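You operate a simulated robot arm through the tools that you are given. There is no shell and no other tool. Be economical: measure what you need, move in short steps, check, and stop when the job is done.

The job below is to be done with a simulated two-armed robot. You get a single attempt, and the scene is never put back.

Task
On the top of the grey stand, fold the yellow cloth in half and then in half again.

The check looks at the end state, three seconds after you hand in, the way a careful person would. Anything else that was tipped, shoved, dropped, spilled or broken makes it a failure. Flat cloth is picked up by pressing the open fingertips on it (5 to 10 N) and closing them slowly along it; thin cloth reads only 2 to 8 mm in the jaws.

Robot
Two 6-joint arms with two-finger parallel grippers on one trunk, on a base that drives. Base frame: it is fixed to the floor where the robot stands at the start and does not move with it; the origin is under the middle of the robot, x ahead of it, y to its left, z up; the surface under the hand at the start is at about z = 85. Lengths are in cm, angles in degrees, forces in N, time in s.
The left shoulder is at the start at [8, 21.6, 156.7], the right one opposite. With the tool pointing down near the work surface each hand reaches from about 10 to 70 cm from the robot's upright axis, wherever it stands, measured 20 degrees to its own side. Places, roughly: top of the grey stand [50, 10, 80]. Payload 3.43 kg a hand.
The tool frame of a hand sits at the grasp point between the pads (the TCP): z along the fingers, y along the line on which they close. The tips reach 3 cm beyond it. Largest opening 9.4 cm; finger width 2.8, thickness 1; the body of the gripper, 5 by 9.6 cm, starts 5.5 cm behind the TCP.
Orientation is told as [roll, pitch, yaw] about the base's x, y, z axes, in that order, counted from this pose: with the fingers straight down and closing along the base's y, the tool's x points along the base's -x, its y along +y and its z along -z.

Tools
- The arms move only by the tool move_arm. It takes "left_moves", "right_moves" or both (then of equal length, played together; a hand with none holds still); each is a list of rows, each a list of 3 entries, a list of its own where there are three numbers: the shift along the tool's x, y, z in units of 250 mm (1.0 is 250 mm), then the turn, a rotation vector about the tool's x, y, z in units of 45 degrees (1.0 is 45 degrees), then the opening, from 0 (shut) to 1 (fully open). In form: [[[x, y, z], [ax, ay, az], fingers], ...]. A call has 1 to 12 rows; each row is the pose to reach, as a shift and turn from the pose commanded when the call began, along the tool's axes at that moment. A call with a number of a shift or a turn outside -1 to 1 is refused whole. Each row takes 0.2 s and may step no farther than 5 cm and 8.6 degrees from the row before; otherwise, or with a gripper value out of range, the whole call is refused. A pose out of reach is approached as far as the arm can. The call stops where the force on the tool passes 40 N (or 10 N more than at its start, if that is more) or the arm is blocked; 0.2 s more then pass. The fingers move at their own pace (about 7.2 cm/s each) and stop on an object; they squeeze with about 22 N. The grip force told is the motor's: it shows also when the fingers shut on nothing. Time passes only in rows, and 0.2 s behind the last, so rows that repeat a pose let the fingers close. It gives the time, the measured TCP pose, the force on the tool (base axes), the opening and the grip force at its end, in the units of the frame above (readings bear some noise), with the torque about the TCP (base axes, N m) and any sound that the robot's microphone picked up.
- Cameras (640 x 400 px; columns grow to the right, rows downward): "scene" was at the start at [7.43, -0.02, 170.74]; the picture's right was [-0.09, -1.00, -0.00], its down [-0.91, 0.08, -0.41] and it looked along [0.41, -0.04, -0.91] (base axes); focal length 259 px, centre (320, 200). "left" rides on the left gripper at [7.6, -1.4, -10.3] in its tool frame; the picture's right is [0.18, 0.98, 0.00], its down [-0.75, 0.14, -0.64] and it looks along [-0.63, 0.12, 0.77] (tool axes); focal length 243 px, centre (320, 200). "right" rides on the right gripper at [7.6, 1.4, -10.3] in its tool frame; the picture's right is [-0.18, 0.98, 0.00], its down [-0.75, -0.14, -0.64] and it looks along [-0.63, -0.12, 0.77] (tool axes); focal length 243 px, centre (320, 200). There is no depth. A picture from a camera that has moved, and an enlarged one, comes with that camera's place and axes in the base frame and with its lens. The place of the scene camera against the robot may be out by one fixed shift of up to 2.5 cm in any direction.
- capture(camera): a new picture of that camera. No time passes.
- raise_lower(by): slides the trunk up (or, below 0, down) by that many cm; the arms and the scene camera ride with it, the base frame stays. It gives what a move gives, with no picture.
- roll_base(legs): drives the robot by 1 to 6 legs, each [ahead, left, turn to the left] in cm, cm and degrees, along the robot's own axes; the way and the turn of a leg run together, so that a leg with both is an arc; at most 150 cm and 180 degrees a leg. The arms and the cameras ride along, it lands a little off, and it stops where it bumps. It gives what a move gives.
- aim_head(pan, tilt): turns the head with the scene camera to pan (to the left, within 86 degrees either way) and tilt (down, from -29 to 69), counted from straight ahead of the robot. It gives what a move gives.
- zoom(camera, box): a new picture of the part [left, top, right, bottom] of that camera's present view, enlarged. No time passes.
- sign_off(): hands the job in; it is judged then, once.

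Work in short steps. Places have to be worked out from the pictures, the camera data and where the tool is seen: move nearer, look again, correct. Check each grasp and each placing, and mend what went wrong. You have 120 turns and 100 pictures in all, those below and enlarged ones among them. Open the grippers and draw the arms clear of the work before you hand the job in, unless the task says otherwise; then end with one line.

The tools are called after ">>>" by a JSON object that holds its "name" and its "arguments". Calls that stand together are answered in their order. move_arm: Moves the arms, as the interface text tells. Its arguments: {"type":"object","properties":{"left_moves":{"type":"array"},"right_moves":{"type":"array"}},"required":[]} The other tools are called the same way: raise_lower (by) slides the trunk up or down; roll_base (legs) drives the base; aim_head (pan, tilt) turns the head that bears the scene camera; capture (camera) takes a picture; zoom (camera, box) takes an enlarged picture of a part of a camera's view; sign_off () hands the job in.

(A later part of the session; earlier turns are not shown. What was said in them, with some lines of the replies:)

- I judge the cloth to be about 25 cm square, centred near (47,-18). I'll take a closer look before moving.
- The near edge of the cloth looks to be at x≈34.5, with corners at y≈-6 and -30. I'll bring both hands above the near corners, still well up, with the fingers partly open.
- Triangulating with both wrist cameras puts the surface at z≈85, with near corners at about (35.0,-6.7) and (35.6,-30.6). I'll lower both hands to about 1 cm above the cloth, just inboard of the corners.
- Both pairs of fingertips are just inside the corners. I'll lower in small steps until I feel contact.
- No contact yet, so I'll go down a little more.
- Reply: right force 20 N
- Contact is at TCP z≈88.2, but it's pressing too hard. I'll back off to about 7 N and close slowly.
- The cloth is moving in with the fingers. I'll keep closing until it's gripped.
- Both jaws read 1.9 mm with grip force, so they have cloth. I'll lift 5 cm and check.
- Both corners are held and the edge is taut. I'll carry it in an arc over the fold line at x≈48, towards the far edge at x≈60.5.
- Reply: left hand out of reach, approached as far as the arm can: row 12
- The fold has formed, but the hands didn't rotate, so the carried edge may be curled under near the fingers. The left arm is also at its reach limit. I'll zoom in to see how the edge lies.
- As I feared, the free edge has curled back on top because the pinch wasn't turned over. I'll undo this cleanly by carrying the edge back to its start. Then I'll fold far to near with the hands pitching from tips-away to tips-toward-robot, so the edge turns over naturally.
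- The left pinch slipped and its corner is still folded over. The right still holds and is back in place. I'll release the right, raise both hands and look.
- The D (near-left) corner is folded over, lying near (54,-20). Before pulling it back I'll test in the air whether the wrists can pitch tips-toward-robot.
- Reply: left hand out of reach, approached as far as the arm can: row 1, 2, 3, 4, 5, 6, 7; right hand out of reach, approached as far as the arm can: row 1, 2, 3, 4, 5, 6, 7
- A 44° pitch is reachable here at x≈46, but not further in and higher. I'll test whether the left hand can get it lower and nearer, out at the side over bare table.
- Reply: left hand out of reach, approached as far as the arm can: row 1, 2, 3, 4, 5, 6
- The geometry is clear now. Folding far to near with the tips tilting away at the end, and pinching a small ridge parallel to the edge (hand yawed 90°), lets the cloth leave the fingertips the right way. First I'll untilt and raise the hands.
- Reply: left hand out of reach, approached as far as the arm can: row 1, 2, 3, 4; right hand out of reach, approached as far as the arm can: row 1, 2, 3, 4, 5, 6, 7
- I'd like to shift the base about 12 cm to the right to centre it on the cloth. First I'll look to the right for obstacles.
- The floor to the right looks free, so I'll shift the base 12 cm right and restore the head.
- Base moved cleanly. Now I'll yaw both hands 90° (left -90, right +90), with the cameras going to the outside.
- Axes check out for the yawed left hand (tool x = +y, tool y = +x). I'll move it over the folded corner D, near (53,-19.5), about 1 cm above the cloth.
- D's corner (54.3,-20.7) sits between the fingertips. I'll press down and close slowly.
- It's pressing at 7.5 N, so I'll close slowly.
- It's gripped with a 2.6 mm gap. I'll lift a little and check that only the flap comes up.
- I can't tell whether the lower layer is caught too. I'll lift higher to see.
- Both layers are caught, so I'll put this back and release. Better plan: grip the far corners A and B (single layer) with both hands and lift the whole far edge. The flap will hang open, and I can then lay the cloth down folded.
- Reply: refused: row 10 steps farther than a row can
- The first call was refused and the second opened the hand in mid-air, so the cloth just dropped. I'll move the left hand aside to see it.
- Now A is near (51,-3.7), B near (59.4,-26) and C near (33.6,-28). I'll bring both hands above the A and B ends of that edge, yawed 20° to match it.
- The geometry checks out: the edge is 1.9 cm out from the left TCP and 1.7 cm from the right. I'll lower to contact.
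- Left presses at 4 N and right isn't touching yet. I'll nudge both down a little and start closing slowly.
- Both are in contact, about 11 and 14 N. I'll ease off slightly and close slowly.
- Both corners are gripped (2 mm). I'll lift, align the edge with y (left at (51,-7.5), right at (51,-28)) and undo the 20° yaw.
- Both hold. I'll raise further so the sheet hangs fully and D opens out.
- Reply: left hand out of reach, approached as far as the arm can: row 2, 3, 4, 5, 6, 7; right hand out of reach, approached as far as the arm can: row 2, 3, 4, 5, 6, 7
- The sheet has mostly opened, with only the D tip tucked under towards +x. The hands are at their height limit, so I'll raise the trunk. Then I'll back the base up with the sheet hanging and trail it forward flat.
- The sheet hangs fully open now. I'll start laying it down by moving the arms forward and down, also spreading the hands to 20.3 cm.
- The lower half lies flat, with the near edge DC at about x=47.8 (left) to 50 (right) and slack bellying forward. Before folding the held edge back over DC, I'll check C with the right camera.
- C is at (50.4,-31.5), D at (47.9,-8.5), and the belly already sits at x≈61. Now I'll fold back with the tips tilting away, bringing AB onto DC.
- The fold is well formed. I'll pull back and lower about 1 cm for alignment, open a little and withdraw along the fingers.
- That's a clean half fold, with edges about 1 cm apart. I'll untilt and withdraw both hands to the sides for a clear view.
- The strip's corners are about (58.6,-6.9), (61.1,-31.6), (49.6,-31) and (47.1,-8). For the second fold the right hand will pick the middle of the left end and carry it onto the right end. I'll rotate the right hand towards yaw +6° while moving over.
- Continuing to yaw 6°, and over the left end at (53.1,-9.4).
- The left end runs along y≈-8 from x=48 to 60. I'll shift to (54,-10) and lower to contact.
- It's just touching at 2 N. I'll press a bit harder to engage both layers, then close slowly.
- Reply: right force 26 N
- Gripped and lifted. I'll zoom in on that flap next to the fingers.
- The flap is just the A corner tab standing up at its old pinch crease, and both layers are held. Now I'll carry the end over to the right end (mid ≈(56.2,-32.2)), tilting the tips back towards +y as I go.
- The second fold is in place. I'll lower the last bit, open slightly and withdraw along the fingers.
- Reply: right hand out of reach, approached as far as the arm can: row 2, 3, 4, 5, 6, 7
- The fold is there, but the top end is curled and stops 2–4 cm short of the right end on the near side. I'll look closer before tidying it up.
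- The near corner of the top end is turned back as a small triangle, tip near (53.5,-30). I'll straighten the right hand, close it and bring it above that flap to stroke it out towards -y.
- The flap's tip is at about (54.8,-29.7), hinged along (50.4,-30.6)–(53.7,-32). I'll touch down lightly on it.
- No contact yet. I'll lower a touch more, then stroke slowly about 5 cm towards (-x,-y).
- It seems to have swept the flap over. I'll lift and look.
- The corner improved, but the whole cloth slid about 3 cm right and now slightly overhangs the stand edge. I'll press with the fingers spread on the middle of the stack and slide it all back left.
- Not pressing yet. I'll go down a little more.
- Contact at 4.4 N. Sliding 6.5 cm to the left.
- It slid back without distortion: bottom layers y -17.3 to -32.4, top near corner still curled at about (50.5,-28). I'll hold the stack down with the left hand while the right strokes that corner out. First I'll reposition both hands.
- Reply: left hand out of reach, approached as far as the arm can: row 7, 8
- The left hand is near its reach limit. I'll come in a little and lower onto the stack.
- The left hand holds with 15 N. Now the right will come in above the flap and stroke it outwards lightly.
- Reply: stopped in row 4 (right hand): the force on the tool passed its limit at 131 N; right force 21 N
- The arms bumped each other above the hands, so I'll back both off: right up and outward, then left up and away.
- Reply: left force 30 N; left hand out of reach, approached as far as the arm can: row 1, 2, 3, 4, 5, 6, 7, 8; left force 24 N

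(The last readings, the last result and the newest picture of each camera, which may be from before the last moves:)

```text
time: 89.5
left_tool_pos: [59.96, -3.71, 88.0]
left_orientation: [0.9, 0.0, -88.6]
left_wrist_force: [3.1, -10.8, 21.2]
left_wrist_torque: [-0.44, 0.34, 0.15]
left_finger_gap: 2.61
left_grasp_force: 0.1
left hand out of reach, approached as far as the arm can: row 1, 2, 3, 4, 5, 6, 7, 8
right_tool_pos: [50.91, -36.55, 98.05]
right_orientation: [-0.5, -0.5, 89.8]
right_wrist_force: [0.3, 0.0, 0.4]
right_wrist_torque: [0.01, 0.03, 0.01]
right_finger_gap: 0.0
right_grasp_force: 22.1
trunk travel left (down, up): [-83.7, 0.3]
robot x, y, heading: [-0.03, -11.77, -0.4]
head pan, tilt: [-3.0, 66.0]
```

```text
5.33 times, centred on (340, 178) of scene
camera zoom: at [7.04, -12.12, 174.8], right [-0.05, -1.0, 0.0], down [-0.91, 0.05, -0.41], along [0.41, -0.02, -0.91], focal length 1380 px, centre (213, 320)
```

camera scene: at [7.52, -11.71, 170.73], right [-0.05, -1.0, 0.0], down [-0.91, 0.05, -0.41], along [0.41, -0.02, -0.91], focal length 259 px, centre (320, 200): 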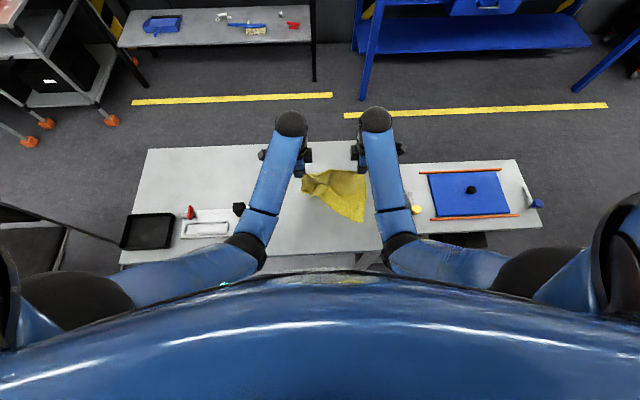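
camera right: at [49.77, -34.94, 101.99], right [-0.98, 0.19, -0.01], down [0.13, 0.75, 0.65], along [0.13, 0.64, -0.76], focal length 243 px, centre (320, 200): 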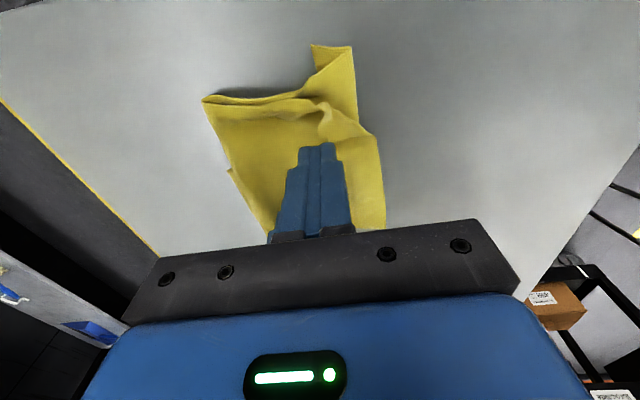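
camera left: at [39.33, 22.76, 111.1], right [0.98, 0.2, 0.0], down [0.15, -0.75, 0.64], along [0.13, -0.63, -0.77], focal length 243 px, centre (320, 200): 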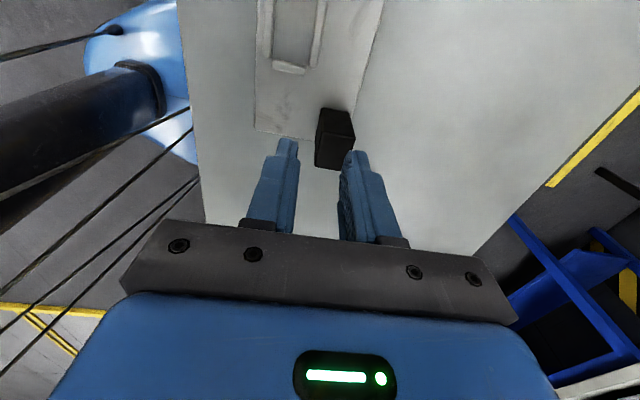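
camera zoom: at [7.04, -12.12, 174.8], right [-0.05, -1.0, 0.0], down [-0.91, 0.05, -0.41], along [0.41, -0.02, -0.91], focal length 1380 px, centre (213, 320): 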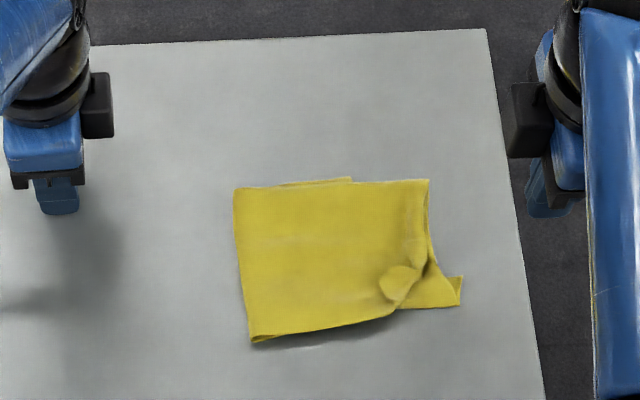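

The cloth looks nearly right; only the near-right corner flap remains. The left hand has ended up at (60,-3.7), pressing on the bare table, so I'll lift it carefully.

>>> {"name": "move_arm", "arguments": {"left_moves": [[[0, -0.02, -0.04], [0, 0, 0], 0.3], [[0, -0.06, -0.1], [0, 0, 0], 0.3], [[0, -0.12, -0.18], [0, 0, 0], 0.3], [[0, -0.18, -0.26], [0, 0, 0], 0.3], [[0.04, -0.24, -0.34], [0, 0, 0], 0.3]]}}

```text
time: 90.8
left_tool_pos: [60.99, -4.84, 89.59]
left_orientation: [0.4, 0.1, -88.3]
left_wrist_force: [-0.2, 0.6, -0.4]
left_wrist_torque: [0.01, -0.01, 0.01]
left_finger_gap: 2.81
left_grasp_force: 0.1
left hand out of reach, approached as far as the arm can: row 1, 2, 3, 4, 5
right_tool_pos: [51.21, -36.21, 97.97]
right_orientation: [-0.4, -0.4, 89.8]
right_wrist_force: [-0.9, 0.6, -0.7]
right_wrist_torque: [0.0, 0.01, -0.02]
right_finger_gap: 0.0
right_grasp_force: 21.7
trunk travel left (down, up): [-83.7, 0.3]
robot x, y, heading: [0.15, -12.29, 0.3]
head pan, tilt: [-3.0, 66.0]
```

The left arm seems to be in an odd configuration. I'll look at it.

>>> {"name": "capture", "arguments": {"camera": "scene"}}

```text
17 pictures are left
camera scene: at [7.48, -11.71, 174.73], right [-0.05, -1.0, 0.0], down [-0.91, 0.05, -0.41], along [0.41, -0.02, -0.91], focal length 259 px, centre (320, 200)
```

scene: 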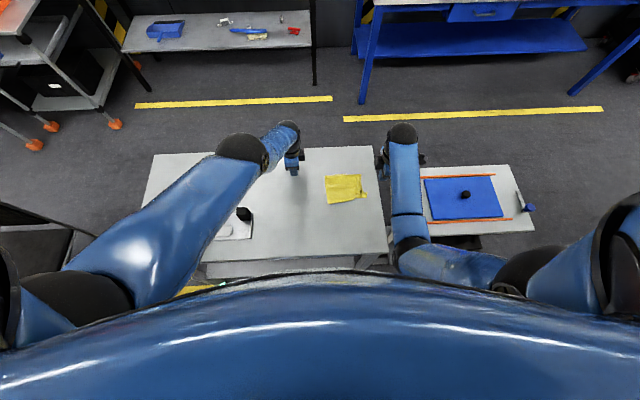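

The left arm's elbow has flipped outward, though nothing appears to have been touched. I'll turn its yaw back towards 0 while lifting, to get it out of the limit.

>>> {"name": "move_arm", "arguments": {"left_moves": [[[0, 0, -0.04], [0, 0, -0.15], 0.3], [[0, 0, -0.08], [0, 0, -0.3], 0.3], [[0, 0, -0.12], [0, 0, -0.45], 0.3], [[0, 0, -0.16], [0, 0, -0.6], 0.3], [[0, 0, -0.2], [0, 0, -0.75], 0.3], [[0, 0, -0.24], [0, 0, -0.9], 0.3]]}}

```text
time: 92.2
left_tool_pos: [63.71, -5.88, 93.68]
left_orientation: [0.4, -0.1, -47.8]
left_wrist_force: [-0.1, 0.7, -1.0]
left_wrist_torque: [-0.03, -0.03, -0.02]
left_finger_gap: 2.82
left_grasp_force: 0.2
left hand out of reach, approached as far as the arm can: row 1, 2, 3, 4, 5, 6
right_tool_pos: [51.35, -36.25, 97.82]
right_orientation: [-0.4, -0.5, 90.0]
right_wrist_force: [-0.2, 0.5, 0.6]
right_wrist_torque: [-0.01, 0.05, -0.03]
right_finger_gap: 0.0
right_grasp_force: 21.9
trunk travel left (down, up): [-83.7, 0.3]
robot x, y, heading: [0.34, -11.88, 0.0]
head pan, tilt: [-3.0, 66.0]
```

It's rising now. I'll continue yawing to 0 while moving left and up, above the items on the stand.

>>> {"name": "move_arm", "arguments": {"left_moves": [[[0.09, 0.05, -0.02], [0, 0, -0.15], 0.3], [[0.18, 0.1, -0.04], [0, 0, -0.3], 0.3], [[0.27, 0.16, -0.06], [0, 0, -0.45], 0.3], [[0.36, 0.21, -0.08], [0, 0, -0.6], 0.3], [[0.45, 0.26, -0.1], [0, 0, -0.75], 0.3], [[0.525, 0.31, -0.12], [0, 0, -0.9], 0.3], [[0.525, 0.31, -0.12], [0, 0, -0.9], 0.3]]}}

>>> {"name": "capture", "arguments": {"camera": "scene"}}

```text
time: 93.8
left_tool_pos: [65.87, 9.17, 93.66]
left_orientation: [0.1, -0.4, -7.3]
left_wrist_force: [-0.5, 0.2, -0.1]
left_wrist_torque: [0.01, 0.01, -0.02]
left_finger_gap: 2.85
left_grasp_force: 0.1
left hand out of reach, approached as far as the arm can: row 1, 2, 3, 4, 5, 6, 7
right_tool_pos: [51.35, -36.23, 97.83]
right_orientation: [-0.4, -0.4, 89.9]
right_wrist_force: [0.1, -0.1, 0.0]
right_wrist_torque: [0.05, 0.0, 0.02]
right_finger_gap: 0.0
right_grasp_force: 21.5
trunk travel left (down, up): [-83.7, 0.3]
robot x, y, heading: [0.24, -12.38, 0.0]
head pan, tilt: [-3.0, 66.0]
```

```text
16 pictures are left
camera scene: at [7.49, -11.74, 174.73], right [-0.05, -1.0, 0.0], down [-0.91, 0.05, -0.41], along [0.41, -0.02, -0.91], focal length 259 px, centre (320, 200)
```

scene: 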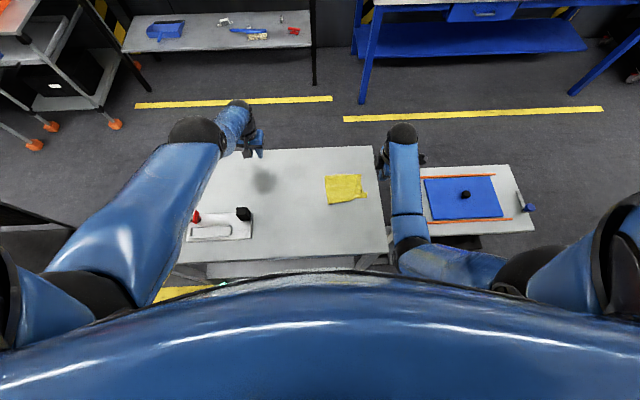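

The left is clear and the other items are undisturbed. Now I'll push the curled corner outwards with the right fingertips just clearing the stack (TCP z≈88.6), without pressing.

>>> {"name": "move_arm", "arguments": {"right_moves": [[[-0.16, 0.01, 0.0], [0, 0, 0], 0], [[-0.32, 0.02, 0.02], [0, 0, 0], 0], [[-0.488, 0.032, 0.1], [0, 0, 0], 0], [[-0.488, 0.032, 0.24], [0, 0, 0], 0], [[-0.488, 0.032, 0.34], [0, 0, 0], 0], [[-0.488, 0.032, 0.37], [0, 0, 0], 0], [[-0.45, 0.034, 0.372], [0, 0, 0], 0], [[-0.41, 0.038, 0.372], [0, 0, 0], 0], [[-0.37, 0.044, 0.372], [0, 0, 0], 0], [[-0.33, 0.052, 0.372], [0, 0, 0], 0], [[-0.29, 0.062, 0.372], [0, 0, 0], 0], [[-0.25, 0.074, 0.372], [0, 0, 0], 0]]}}

>>> {"name": "capture", "arguments": {"camera": "right"}}

```text
time: 96.3
left_tool_pos: [65.83, 9.24, 93.79]
left_orientation: [0.1, -0.3, -7.3]
left_wrist_force: [0.9, 0.1, 0.5]
left_wrist_torque: [0.0, -0.04, 0.0]
left_finger_gap: 2.82
left_grasp_force: 0.0
right_tool_pos: [49.55, -29.88, 88.62]
right_orientation: [-0.3, -0.4, 89.9]
right_wrist_force: [-0.5, -0.6, 0.7]
right_wrist_torque: [-0.01, 0.04, 0.0]
right_finger_gap: 0.04
right_grasp_force: 22.1
trunk travel left (down, up): [-83.7, 0.3]
robot x, y, heading: [-0.16, -12.16, 0.1]
head pan, tilt: [-3.0, 66.0]
```

```text
15 pictures are left
camera right: at [48.12, -37.67, 98.83], right [-0.98, 0.19, -0.01], down [0.14, 0.75, 0.65], along [0.13, 0.64, -0.76], focal length 243 px, centre (320, 200)
```

right: 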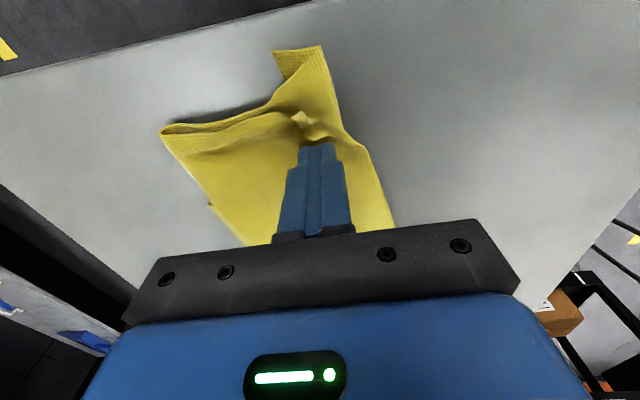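

>>> {"name": "move_arm", "arguments": {"right_moves": [[[0, 0, -0.1], [0, 0, 0], 0], [[0.05, 0, -0.25], [0, 0, 0], 0], [[0.2, 0, -0.36], [0, 0, 0], 0], [[0.38, 0, -0.38], [0, 0, 0], 0]]}}

>>> {"name": "zoom", "arguments": {"camera": "scene", "box": [290, 140, 390, 215]}}

>>> {"name": "capture", "arguments": {"camera": "right"}}

```text
time: 97.3
left_tool_pos: [65.73, 9.09, 93.59]
left_orientation: [0.1, -0.4, -7.4]
left_wrist_force: [1.2, 0.0, -0.9]
left_wrist_torque: [0.01, -0.02, -0.01]
left_finger_gap: 2.81
left_grasp_force: 0.1
right_tool_pos: [49.6, -39.61, 97.91]
right_orientation: [-0.4, -0.5, 90.1]
right_wrist_force: [-0.2, 0.3, 0.2]
right_wrist_torque: [0.03, 0.02, 0.01]
right_finger_gap: 0.02
right_grasp_force: 22.0
trunk travel left (down, up): [-83.7, 0.3]
robot x, y, heading: [0.23, -11.79, -0.1]
head pan, tilt: [-3.0, 66.0]
```

```text
5.33 times, centred on (340, 178) of scene
camera zoom: at [7.53, -11.9, 174.73], right [-0.05, -1.0, 0.0], down [-0.91, 0.05, -0.41], along [0.41, -0.02, -0.91], focal length 1380 px, centre (213, 320)
```

zoom: 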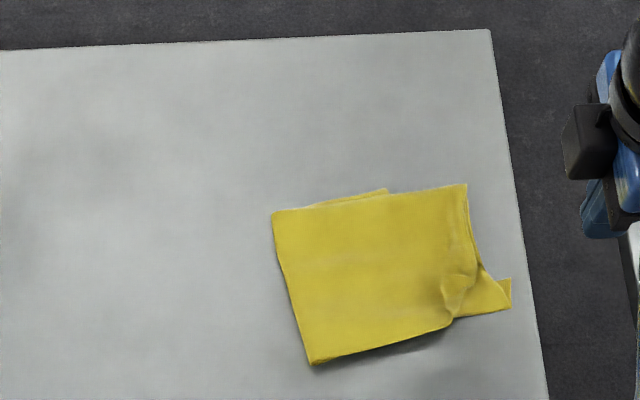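

```text
13 pictures are left
camera right: at [48.15, -47.39, 108.22], right [-0.98, 0.19, -0.01], down [0.14, 0.75, 0.65], along [0.12, 0.64, -0.76], focal length 243 px, centre (320, 200)
```

right: 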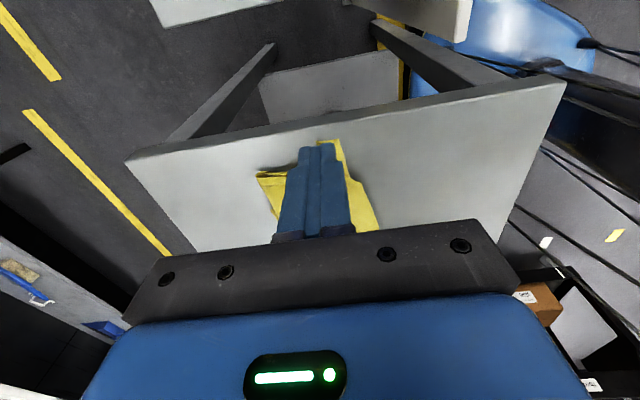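

The corner flap remains. I'll try one careful pinch of just the raised lump at about (49.5,-31), without pressing the stack, then lift and pull it outward.

>>> {"name": "move_arm", "arguments": {"right_moves": [[[-0.12, 0, 0.0], [0, 0, 0], 0.34], [[-0.24, 0, 0.02], [0, 0, 0], 0.34], [[-0.352, 0, 0.1], [0, 0, 0], 0.34], [[-0.352, 0, 0.24], [0, 0, 0], 0.34], [[-0.352, 0, 0.34], [0, 0, 0], 0.34], [[-0.352, 0, 0.374], [0, 0, 0], 0.34], [[-0.352, 0, 0.374], [0, 0, 0], 0.26], [[-0.352, 0, 0.374], [0, 0, 0], 0.18], [[-0.352, 0, 0.374], [0, 0, 0], 0.1], [[-0.352, 0, 0.374], [0, 0, 0], 0.03], [[-0.352, 0, 0.374], [0, 0, 0], 0], [[-0.352, 0, 0.374], [0, 0, 0], 0]]}}

>>> {"name": "capture", "arguments": {"camera": "right"}}

```text
time: 100.0
left_tool_pos: [65.73, 9.19, 93.61]
left_orientation: [0.1, -0.4, -7.4]
left_wrist_force: [-0.3, -0.4, -0.5]
left_wrist_torque: [-0.02, -0.01, 0.0]
left_finger_gap: 2.81
left_grasp_force: 0.1
right_tool_pos: [49.61, -30.51, 88.77]
right_orientation: [-0.4, -0.4, 89.9]
right_wrist_force: [0.7, -0.4, -0.1]
right_wrist_torque: [-0.02, 0.01, -0.01]
right_finger_gap: 0.16
right_grasp_force: 21.6
trunk travel left (down, up): [-83.7, 0.3]
robot x, y, heading: [-0.16, -11.78, 0.2]
head pan, tilt: [-3.0, 66.0]
```

```text
12 pictures are left
camera right: at [48.1, -38.39, 99.0], right [-0.98, 0.19, -0.01], down [0.14, 0.75, 0.65], along [0.13, 0.64, -0.76], focal length 243 px, centre (320, 200)
```

right: 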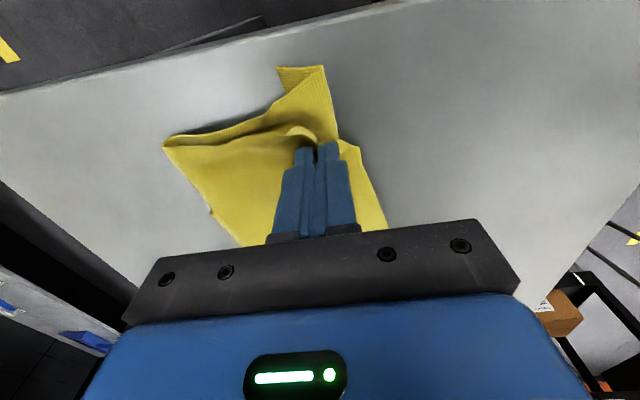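

It caught thin cloth (1.6 mm). I'll lift 3 cm and look.

>>> {"name": "move_arm", "arguments": {"right_moves": [[[0, 0, -0.04], [0, 0, 0], 0], [[0.01, 0, -0.08], [0, 0, 0], 0], [[0.02, 0, -0.12], [0, 0, 0], 0], [[0.02, 0, -0.12], [0, 0, 0], 0]]}}

>>> {"name": "capture", "arguments": {"camera": "right"}}

```text
time: 101.0
left_tool_pos: [65.86, 9.18, 93.79]
left_orientation: [0.0, -0.3, -7.5]
left_wrist_force: [-0.5, 0.6, -0.4]
left_wrist_torque: [-0.03, 0.06, 0.0]
left_finger_gap: 2.81
left_grasp_force: 0.0
right_tool_pos: [49.65, -31.1, 91.77]
right_orientation: [-0.4, -0.5, 89.9]
right_wrist_force: [0.5, 0.5, 0.1]
right_wrist_torque: [-0.01, 0.0, -0.01]
right_finger_gap: 0.17
right_grasp_force: 21.8
trunk travel left (down, up): [-83.7, 0.3]
robot x, y, heading: [0.02, -12.08, 0.1]
head pan, tilt: [-3.0, 66.0]
```

```text
11 pictures are left
camera right: at [48.12, -38.92, 101.98], right [-0.98, 0.19, -0.01], down [0.14, 0.75, 0.65], along [0.13, 0.64, -0.76], focal length 243 px, centre (320, 200)
```

right: 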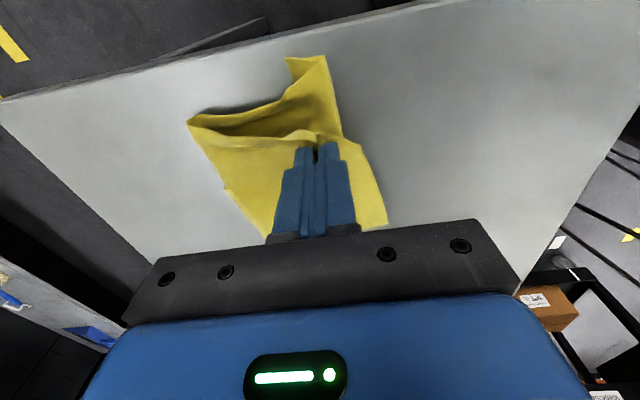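

Only the top layer is lifted; the bottom stays. I'll pull it outward about 3 cm, tilt the tips back and lower it over the bottom corner.

>>> {"name": "move_arm", "arguments": {"right_moves": [[[0.03, 0.003, -0.01], [0, -0.1, 0], 0], [[0.065, 0.006, -0.01], [0, -0.22, 0], 0], [[0.1, 0.009, 0.0], [0, -0.34, 0], 0], [[0.135, 0.012, 0.02], [0, -0.46, 0], 0], [[0.165, 0.016, 0.05], [0, -0.58, 0], 0], [[0.184, 0.016, 0.085], [0, -0.667, 0], 0], [[0.184, 0.016, 0.095], [0, -0.667, 0], 0]]}}

>>> {"name": "capture", "arguments": {"camera": "right"}}

```text
time: 102.5
left_tool_pos: [65.83, 9.19, 93.61]
left_orientation: [0.1, -0.4, -7.4]
left_wrist_force: [0.3, 0.2, 0.4]
left_wrist_torque: [-0.05, 0.01, -0.01]
left_finger_gap: 2.81
left_grasp_force: 0.2
right_tool_pos: [49.24, -35.61, 89.32]
right_orientation: [-0.6, -30.7, 90.3]
right_wrist_force: [-0.2, 0.6, -0.7]
right_wrist_torque: [0.0, 0.0, 0.01]
right_finger_gap: 0.17
right_grasp_force: 21.9
trunk travel left (down, up): [-83.7, 0.3]
robot x, y, heading: [-0.11, -12.17, -0.1]
head pan, tilt: [-3.0, 66.0]
```

```text
10 pictures are left
camera right: at [47.74, -47.51, 94.34], right [-0.98, 0.16, 0.09], down [0.13, 0.32, 0.94], along [0.12, 0.93, -0.34], focal length 243 px, centre (320, 200)
```

right: 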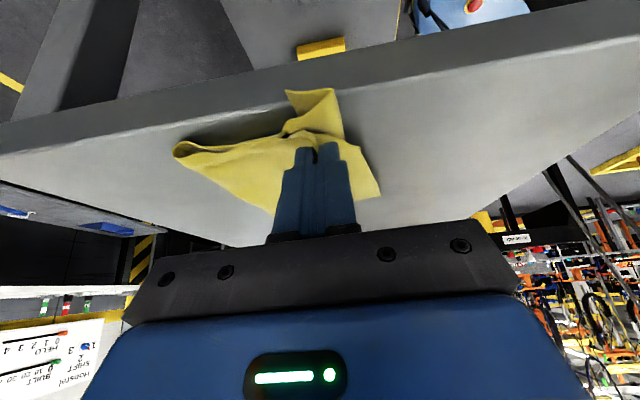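

I'll open and withdraw, then check the result.

>>> {"name": "move_arm", "arguments": {"right_moves": [[[0, 0, 0], [0, 0, 0], 0.1], [[0, 0, -0.01], [0, 0, 0], 0.2], [[0, 0, -0.06], [0, 0, 0], 0.25], [[0, 0, -0.2], [0, 0, 0], 0.25], [[0, 0, -0.36], [0, 0, 0], 0.25], [[0, 0, -0.5], [0, 0, 0], 0.25]]}}

>>> {"name": "zoom", "arguments": {"camera": "scene", "box": [290, 140, 390, 215]}}

```text
time: 104.0
left_tool_pos: [65.9, 9.15, 93.78]
left_orientation: [0.1, -0.4, -7.4]
left_wrist_force: [-0.2, 0.6, 0.2]
left_wrist_torque: [0.03, 0.01, 0.01]
left_finger_gap: 2.84
left_grasp_force: 0.0
right_tool_pos: [49.12, -42.11, 100.05]
right_orientation: [-0.5, -30.7, 90.0]
right_wrist_force: [-0.2, 0.4, 0.8]
right_wrist_torque: [-0.02, 0.0, -0.02]
right_finger_gap: 2.38
right_grasp_force: 0.2
trunk travel left (down, up): [-83.7, 0.3]
robot x, y, heading: [0.25, -11.91, 0.3]
head pan, tilt: [-3.0, 66.0]
```

```text
5.33 times, centred on (340, 178) of scene
camera zoom: at [7.49, -11.75, 174.73], right [-0.05, -1.0, 0.0], down [-0.91, 0.05, -0.41], along [0.41, -0.02, -0.91], focal length 1380 px, centre (213, 320)
```

zoom: 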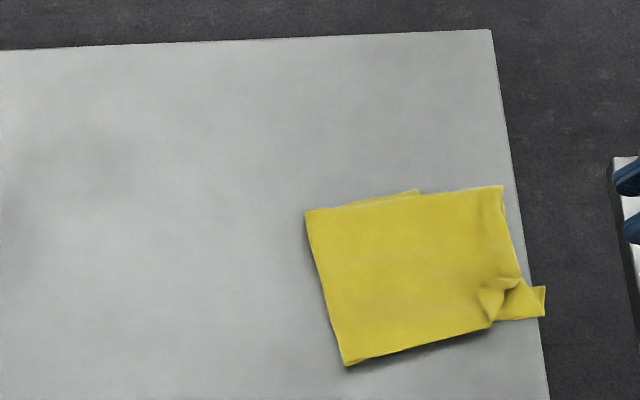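

The corner is better now, but the stack slid to the stand's edge again. I'll straighten the hand, spread the fingers and slide the whole stack back left as before.

>>> {"name": "move_arm", "arguments": {"right_moves": [[[-0.08, -0.02, 0.06], [0, 0.13, 0], 0.5], [[-0.14, -0.05, 0.16], [0, 0.27, 0], 0.5], [[-0.2, -0.08, 0.29], [0, 0.4, 0], 0.5], [[-0.24, -0.1, 0.42], [0, 0.54, 0], 0.5], [[-0.276, -0.116, 0.54], [0, 0.675, 0], 0.5], [[-0.276, -0.116, 0.575], [0, 0.675, 0], 0.5], [[-0.276, -0.116, 0.575], [0, 0.675, 0], 0.5]]}}

```text
time: 105.5
left_tool_pos: [65.87, 9.17, 93.69]
left_orientation: [0.1, -0.4, -7.3]
left_wrist_force: [-0.3, 0.6, 0.4]
left_wrist_torque: [-0.01, -0.01, -0.01]
left_finger_gap: 2.81
left_grasp_force: 0.0
right_tool_pos: [52.08, -28.89, 91.33]
right_orientation: [-0.5, -0.1, 89.9]
right_wrist_force: [-0.3, 1.0, -0.9]
right_wrist_torque: [0.04, -0.03, 0.0]
right_finger_gap: 4.71
right_grasp_force: 0.1
trunk travel left (down, up): [-83.7, 0.3]
robot x, y, heading: [0.05, -11.96, 0.0]
head pan, tilt: [-3.0, 66.0]
```

>>> {"name": "move_arm", "arguments": {"right_moves": [[[0, 0, 0.05], [0, 0, 0], 0.5], [[0, 0, 0.1], [0, 0, 0], 0.5], [[0, 0, 0.122], [0, 0, 0], 0.5], [[0, 0, 0.127], [0, 0, 0], 0.5], [[0, 0, 0.127], [0, 0, 0], 0.5]]}}

```text
time: 106.8
left_tool_pos: [65.69, 9.26, 93.69]
left_orientation: [0.1, -0.5, -7.3]
left_wrist_force: [0.1, -0.1, 0.0]
left_wrist_torque: [-0.01, 0.0, 0.02]
left_finger_gap: 2.82
left_grasp_force: 0.0
right_tool_pos: [52.3, -28.73, 88.35]
right_orientation: [-0.7, -0.1, 89.8]
right_wrist_force: [2.2, -0.8, 22.5]
right_wrist_torque: [-0.15, 0.66, 0.01]
right_finger_gap: 4.6
right_grasp_force: 0.0
trunk travel left (down, up): [-83.7, 0.3]
robot x, y, heading: [0.16, -11.86, -0.1]
head pan, tilt: [-3.0, 66.0]
```

Pressing at 22 N is too much. I'll ease off to about 6 N and slide left 6 cm.

>>> {"name": "move_arm", "arguments": {"right_moves": [[[0, 0, -0.012], [0, 0, 0], 0.5], [[-0.03, 0, -0.012], [0, 0, 0], 0.5], [[-0.06, 0, -0.012], [0, 0, 0], 0.5], [[-0.09, 0, -0.012], [0, 0, 0], 0.5], [[-0.12, 0, -0.012], [0, 0, 0], 0.5], [[-0.15, 0, -0.012], [0, 0, 0], 0.5], [[-0.18, 0, -0.012], [0, 0, 0], 0.5], [[-0.21, 0, -0.012], [0, 0, 0], 0.5], [[-0.24, 0, -0.012], [0, 0, 0], 0.5], [[-0.24, 0, -0.06], [0, 0, 0], 0.5], [[-0.24, 0, -0.2], [0, 0, 0], 0.5], [[-0.1, 0, -0.3], [0, 0, 0], 0.5]]}}

>>> {"name": "move_arm", "arguments": {"right_moves": [[[0.18, 0, -0.04], [0, 0, 0], 0.4], [[0.36, 0, -0.04], [0, 0, 0], 0.4], [[0.54, 0, -0.04], [0, 0, 0], 0.4], [[0.7, 0, -0.04], [0, 0, 0], 0.4]]}}

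>>> {"name": "zoom", "arguments": {"camera": "scene", "box": [280, 140, 400, 230]}}

```text
time: 109.3
left_tool_pos: [65.67, 9.19, 93.78]
left_orientation: [0.3, -0.5, -7.4]
left_wrist_force: [-0.4, 0.6, 0.1]
left_wrist_torque: [0.01, 0.02, 0.0]
left_finger_gap: 2.82
left_grasp_force: 0.1
right_tool_pos: [52.14, -26.31, 95.6]
right_orientation: [-0.4, -0.2, 89.9]
right_wrist_force: [-0.7, 0.0, 0.0]
right_wrist_torque: [0.01, 0.01, 0.04]
right_finger_gap: 4.7
right_grasp_force: 0.1
trunk travel left (down, up): [-83.7, 0.3]
robot x, y, heading: [-0.05, -12.0, -0.2]
head pan, tilt: [-3.0, 66.0]
```

```text
time: 110.3
left_tool_pos: [65.89, 9.18, 93.52]
left_orientation: [0.2, -0.4, -7.5]
left_wrist_force: [-0.5, 0.0, -0.7]
left_wrist_torque: [0.0, 0.01, -0.03]
left_finger_gap: 2.85
left_grasp_force: 0.1
right_tool_pos: [52.23, -43.92, 96.41]
right_orientation: [-0.4, -0.2, 89.9]
right_wrist_force: [-0.4, -0.1, -0.2]
right_wrist_torque: [0.0, 0.01, 0.0]
right_finger_gap: 3.77
right_grasp_force: 0.1
trunk travel left (down, up): [-83.7, 0.3]
robot x, y, heading: [-0.2, -12.03, -0.1]
head pan, tilt: [-3.0, 66.0]
```

```text
4.44 times, centred on (340, 185) of scene
camera zoom: at [7.54, -11.8, 174.73], right [-0.05, -1.0, 0.0], down [-0.91, 0.05, -0.41], along [0.41, -0.02, -0.91], focal length 1150 px, centre (231, 267)
```

zoom: 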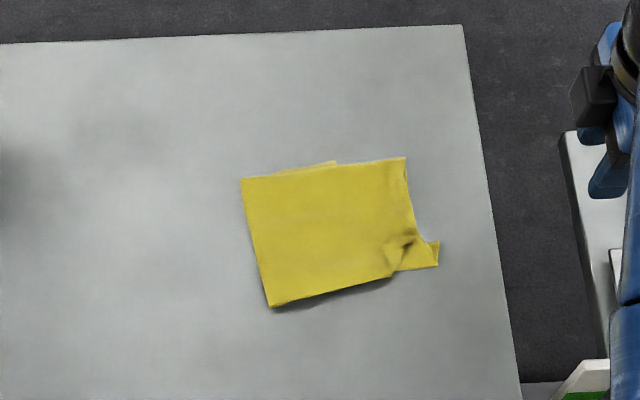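

The cloth is back on the stand, folded in quarters, with one small corner not quite aligned. I'll take a closer look at that corner.

>>> {"name": "move_arm", "arguments": {"right_moves": [[[0, 0.12, 0], [0, 0, 0], 0.3], [[-0.05, 0.24, 0], [0, 0, 0], 0.3], [[-0.1, 0.32, 0], [0, 0, 0], 0.3]]}}

>>> {"name": "zoom", "arguments": {"camera": "right", "box": [180, 80, 340, 220]}}

```text
time: 111.2
left_tool_pos: [65.8, 9.25, 93.72]
left_orientation: [0.0, -0.4, -7.4]
left_wrist_force: [0.5, -0.5, 0.1]
left_wrist_torque: [0.03, 0.02, 0.01]
left_finger_gap: 2.81
left_grasp_force: 0.1
right_tool_pos: [44.08, -41.35, 96.49]
right_orientation: [-0.5, 0.0, 89.9]
right_wrist_force: [0.4, -0.8, 0.4]
right_wrist_torque: [0.02, 0.01, -0.03]
right_finger_gap: 2.82
right_grasp_force: 0.1
trunk travel left (down, up): [-83.7, 0.3]
robot x, y, heading: [0.17, -11.66, -0.3]
head pan, tilt: [-3.0, 66.0]
```

```text
2.86 times, centred on (260, 150) of right
camera zoom: at [42.55, -49.01, 106.83], right [-0.98, 0.19, -0.01], down [0.14, 0.75, 0.64], along [0.13, 0.63, -0.76], focal length 693 px, centre (491, 343)
```

zoom: 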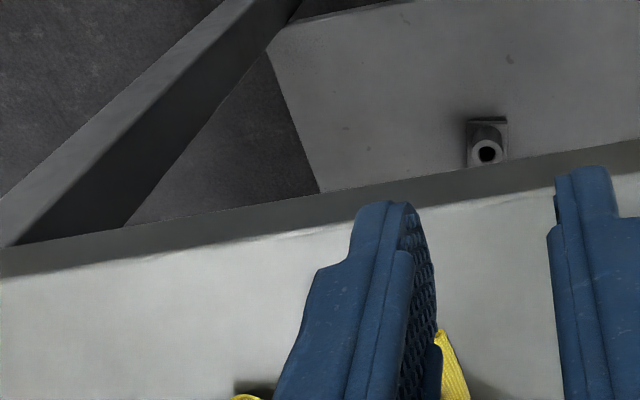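

I have an idea for the turned-back corner (tip ≈(50,-27)): set the closed fingers on it with the closing axis along the unrolling diagonal, then open them. The outer finger strokes the flap out while the inner one balances the force, so the stack won't slide. I'll move there first.

>>> {"name": "move_arm", "arguments": {"right_moves": [[[-0.09, -0.04, 0.0], [0, 0, -0.16], 0.02], [[-0.19, -0.08, 0.0], [0, 0, -0.32], 0.02], [[-0.28, -0.12, 0.02], [0, 0, -0.48], 0.02], [[-0.38, -0.16, 0.06], [0, 0, -0.64], 0.02], [[-0.48, -0.2, 0.12], [0, 0, -0.8], 0.02], [[-0.566, -0.236, 0.22], [0, 0, -0.956], 0.02], [[-0.566, -0.236, 0.26], [0, 0, -0.956], 0.02]]}}

>>> {"name": "capture", "arguments": {"camera": "right"}}

```text
time: 112.8
left_tool_pos: [65.89, 9.14, 93.61]
left_orientation: [0.0, -0.4, -7.4]
left_wrist_force: [0.1, 0.0, 0.3]
left_wrist_torque: [0.0, 0.02, 0.04]
left_finger_gap: 2.82
left_grasp_force: 0.1
right_tool_pos: [50.13, -27.05, 89.95]
right_orientation: [-0.4, 0.2, 133.1]
right_wrist_force: [0.0, -0.1, 0.2]
right_wrist_torque: [0.02, 0.0, 0.01]
right_finger_gap: 0.18
right_grasp_force: 0.1
trunk travel left (down, up): [-83.7, 0.3]
robot x, y, heading: [0.19, -12.22, -0.1]
head pan, tilt: [-3.0, 66.0]
```

```text
6 pictures are left
camera right: at [54.18, -33.77, 100.32], right [-0.84, -0.54, -0.01], down [-0.41, 0.65, 0.64], along [-0.34, 0.54, -0.77], focal length 243 px, centre (320, 200)
```

right: 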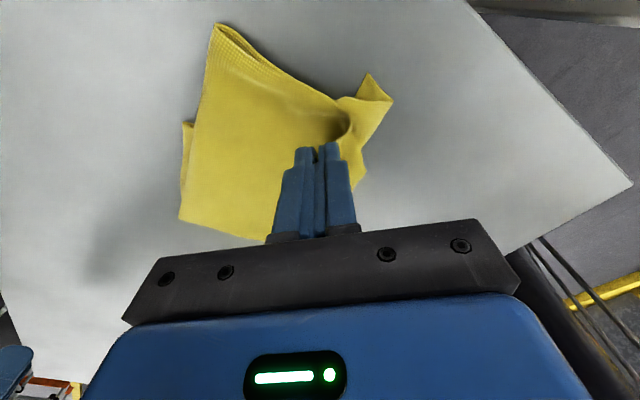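

>>> {"name": "move_arm", "arguments": {"right_moves": [[[0, 0, 0.04], [0, 0, 0], 0.02], [[0, 0, 0.062], [0, 0, 0], 0.02], [[0, 0, 0.068], [0, 0, 0], 0.02], [[0, 0, 0.068], [0, 0, 0], 0.02]]}}

```text
time: 113.8
left_tool_pos: [65.84, 9.19, 93.7]
left_orientation: [0.1, -0.4, -7.3]
left_wrist_force: [0.3, -0.4, -0.1]
left_wrist_torque: [0.01, 0.03, 0.0]
left_finger_gap: 2.81
left_grasp_force: 0.0
right_tool_pos: [50.09, -27.13, 88.34]
right_orientation: [-0.4, 0.1, 132.8]
right_wrist_force: [0.2, -0.7, 1.0]
right_wrist_torque: [0.01, 0.0, 0.01]
right_finger_gap: 0.17
right_grasp_force: 0.1
trunk travel left (down, up): [-83.7, 0.3]
robot x, y, heading: [-0.11, -11.68, 0.1]
head pan, tilt: [-3.0, 66.0]
```

Nearly touching. I'll press very lightly and open the fingers slowly.

>>> {"name": "move_arm", "arguments": {"right_moves": [[[0, 0, 0.007], [0, 0, 0], 0.05], [[0, 0, 0.007], [0, 0, 0], 0.12], [[0, 0, 0.007], [0, 0, 0], 0.2], [[0, 0, 0.007], [0, 0, 0], 0.28], [[0, 0, 0.007], [0, 0, 0], 0.36], [[0, 0, 0.007], [0, 0, 0], 0.44], [[0, 0, 0.007], [0, 0, 0], 0.52], [[0, 0, 0.007], [0, 0, 0], 0.6], [[0, 0, 0.007], [0, 0, 0], 0.68], [[0, 0, -0.04], [0, 0, 0], 0.68], [[0, 0, -0.16], [0, 0, 0], 0.68], [[0, 0, -0.3], [0, 0, 0], 0.68]]}}

>>> {"name": "capture", "arguments": {"camera": "right"}}

```text
time: 116.3
left_tool_pos: [65.8, 9.15, 93.66]
left_orientation: [0.1, -0.4, -7.4]
left_wrist_force: [-0.4, -0.3, -0.4]
left_wrist_torque: [-0.01, 0.01, 0.0]
left_finger_gap: 2.82
left_grasp_force: 0.1
right_tool_pos: [49.81, -27.09, 95.93]
right_orientation: [-0.4, 0.2, 132.9]
right_wrist_force: [0.4, -0.2, 2.2]
right_wrist_torque: [-0.01, 0.0, -0.01]
right_finger_gap: 6.39
right_grasp_force: 0.0
trunk travel left (down, up): [-83.7, 0.3]
robot x, y, heading: [0.11, -12.02, 0.1]
head pan, tilt: [-3.0, 66.0]
```

```text
5 pictures are left
camera right: at [53.96, -33.75, 106.25], right [-0.85, -0.53, -0.01], down [-0.41, 0.65, 0.64], along [-0.34, 0.54, -0.77], focal length 243 px, centre (320, 200)
```

right: 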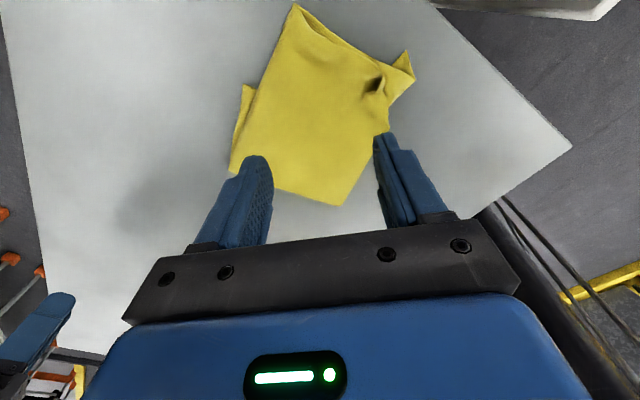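

The corner has unrolled a good deal. I'll withdraw the right hand clear and check the overall view.

>>> {"name": "move_arm", "arguments": {"right_moves": [[[0.05, 0, -0.08], [0, 0, 0], 0.6], [[0.15, 0.08, -0.12], [0, 0, 0], 0.6], [[0.25, 0.2, -0.12], [0, 0, 0], 0.6], [[0.35, 0.32, -0.12], [0, 0, 0], 0.6], [[0.4, 0.44, -0.12], [0, 0, 0], 0.6], [[0.42, 0.5, -0.12], [0, 0, 0], 0.6]]}}

>>> {"name": "zoom", "arguments": {"camera": "scene", "box": [280, 140, 400, 230]}}

```text
time: 117.8
left_tool_pos: [65.84, 9.21, 93.73]
left_orientation: [0.1, -0.4, -7.4]
left_wrist_force: [0.4, 0.0, 0.0]
left_wrist_torque: [0.02, -0.01, -0.01]
left_finger_gap: 2.82
left_grasp_force: 0.1
right_tool_pos: [47.88, -43.4, 98.83]
right_orientation: [-0.4, 0.2, 132.9]
right_wrist_force: [-0.9, 0.2, 0.0]
right_wrist_torque: [0.01, -0.03, -0.01]
right_finger_gap: 5.64
right_grasp_force: 0.1
trunk travel left (down, up): [-83.7, 0.3]
robot x, y, heading: [-0.08, -12.2, 0.3]
head pan, tilt: [-3.0, 66.0]
```

```text
4.44 times, centred on (340, 185) of scene
camera zoom: at [7.42, -11.74, 174.74], right [-0.05, -1.0, 0.0], down [-0.91, 0.05, -0.41], along [0.41, -0.02, -0.91], focal length 1150 px, centre (231, 267)
```

zoom: 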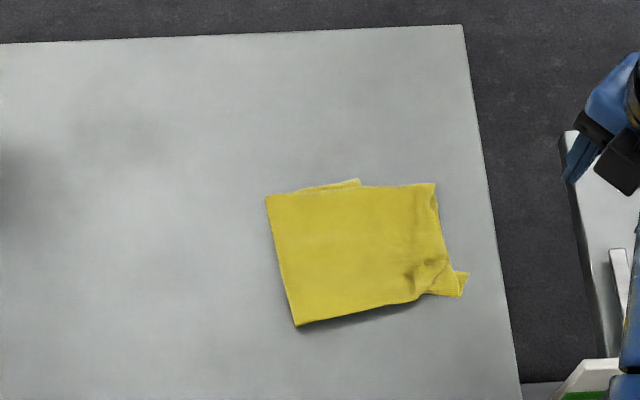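

The cloth is folded in quarters on the stand with only a small corner misalignment. The grippers are open, both arms are clear and the other items look undisturbed, so I'm handing in.

>>> {"name": "sign_off", "arguments": {}}

```text
The job is handed in.
```

The yellow cloth lies on the grey stand, folded in half and then in half again; one corner of the lower layers sticks out about 2 cm past the top.
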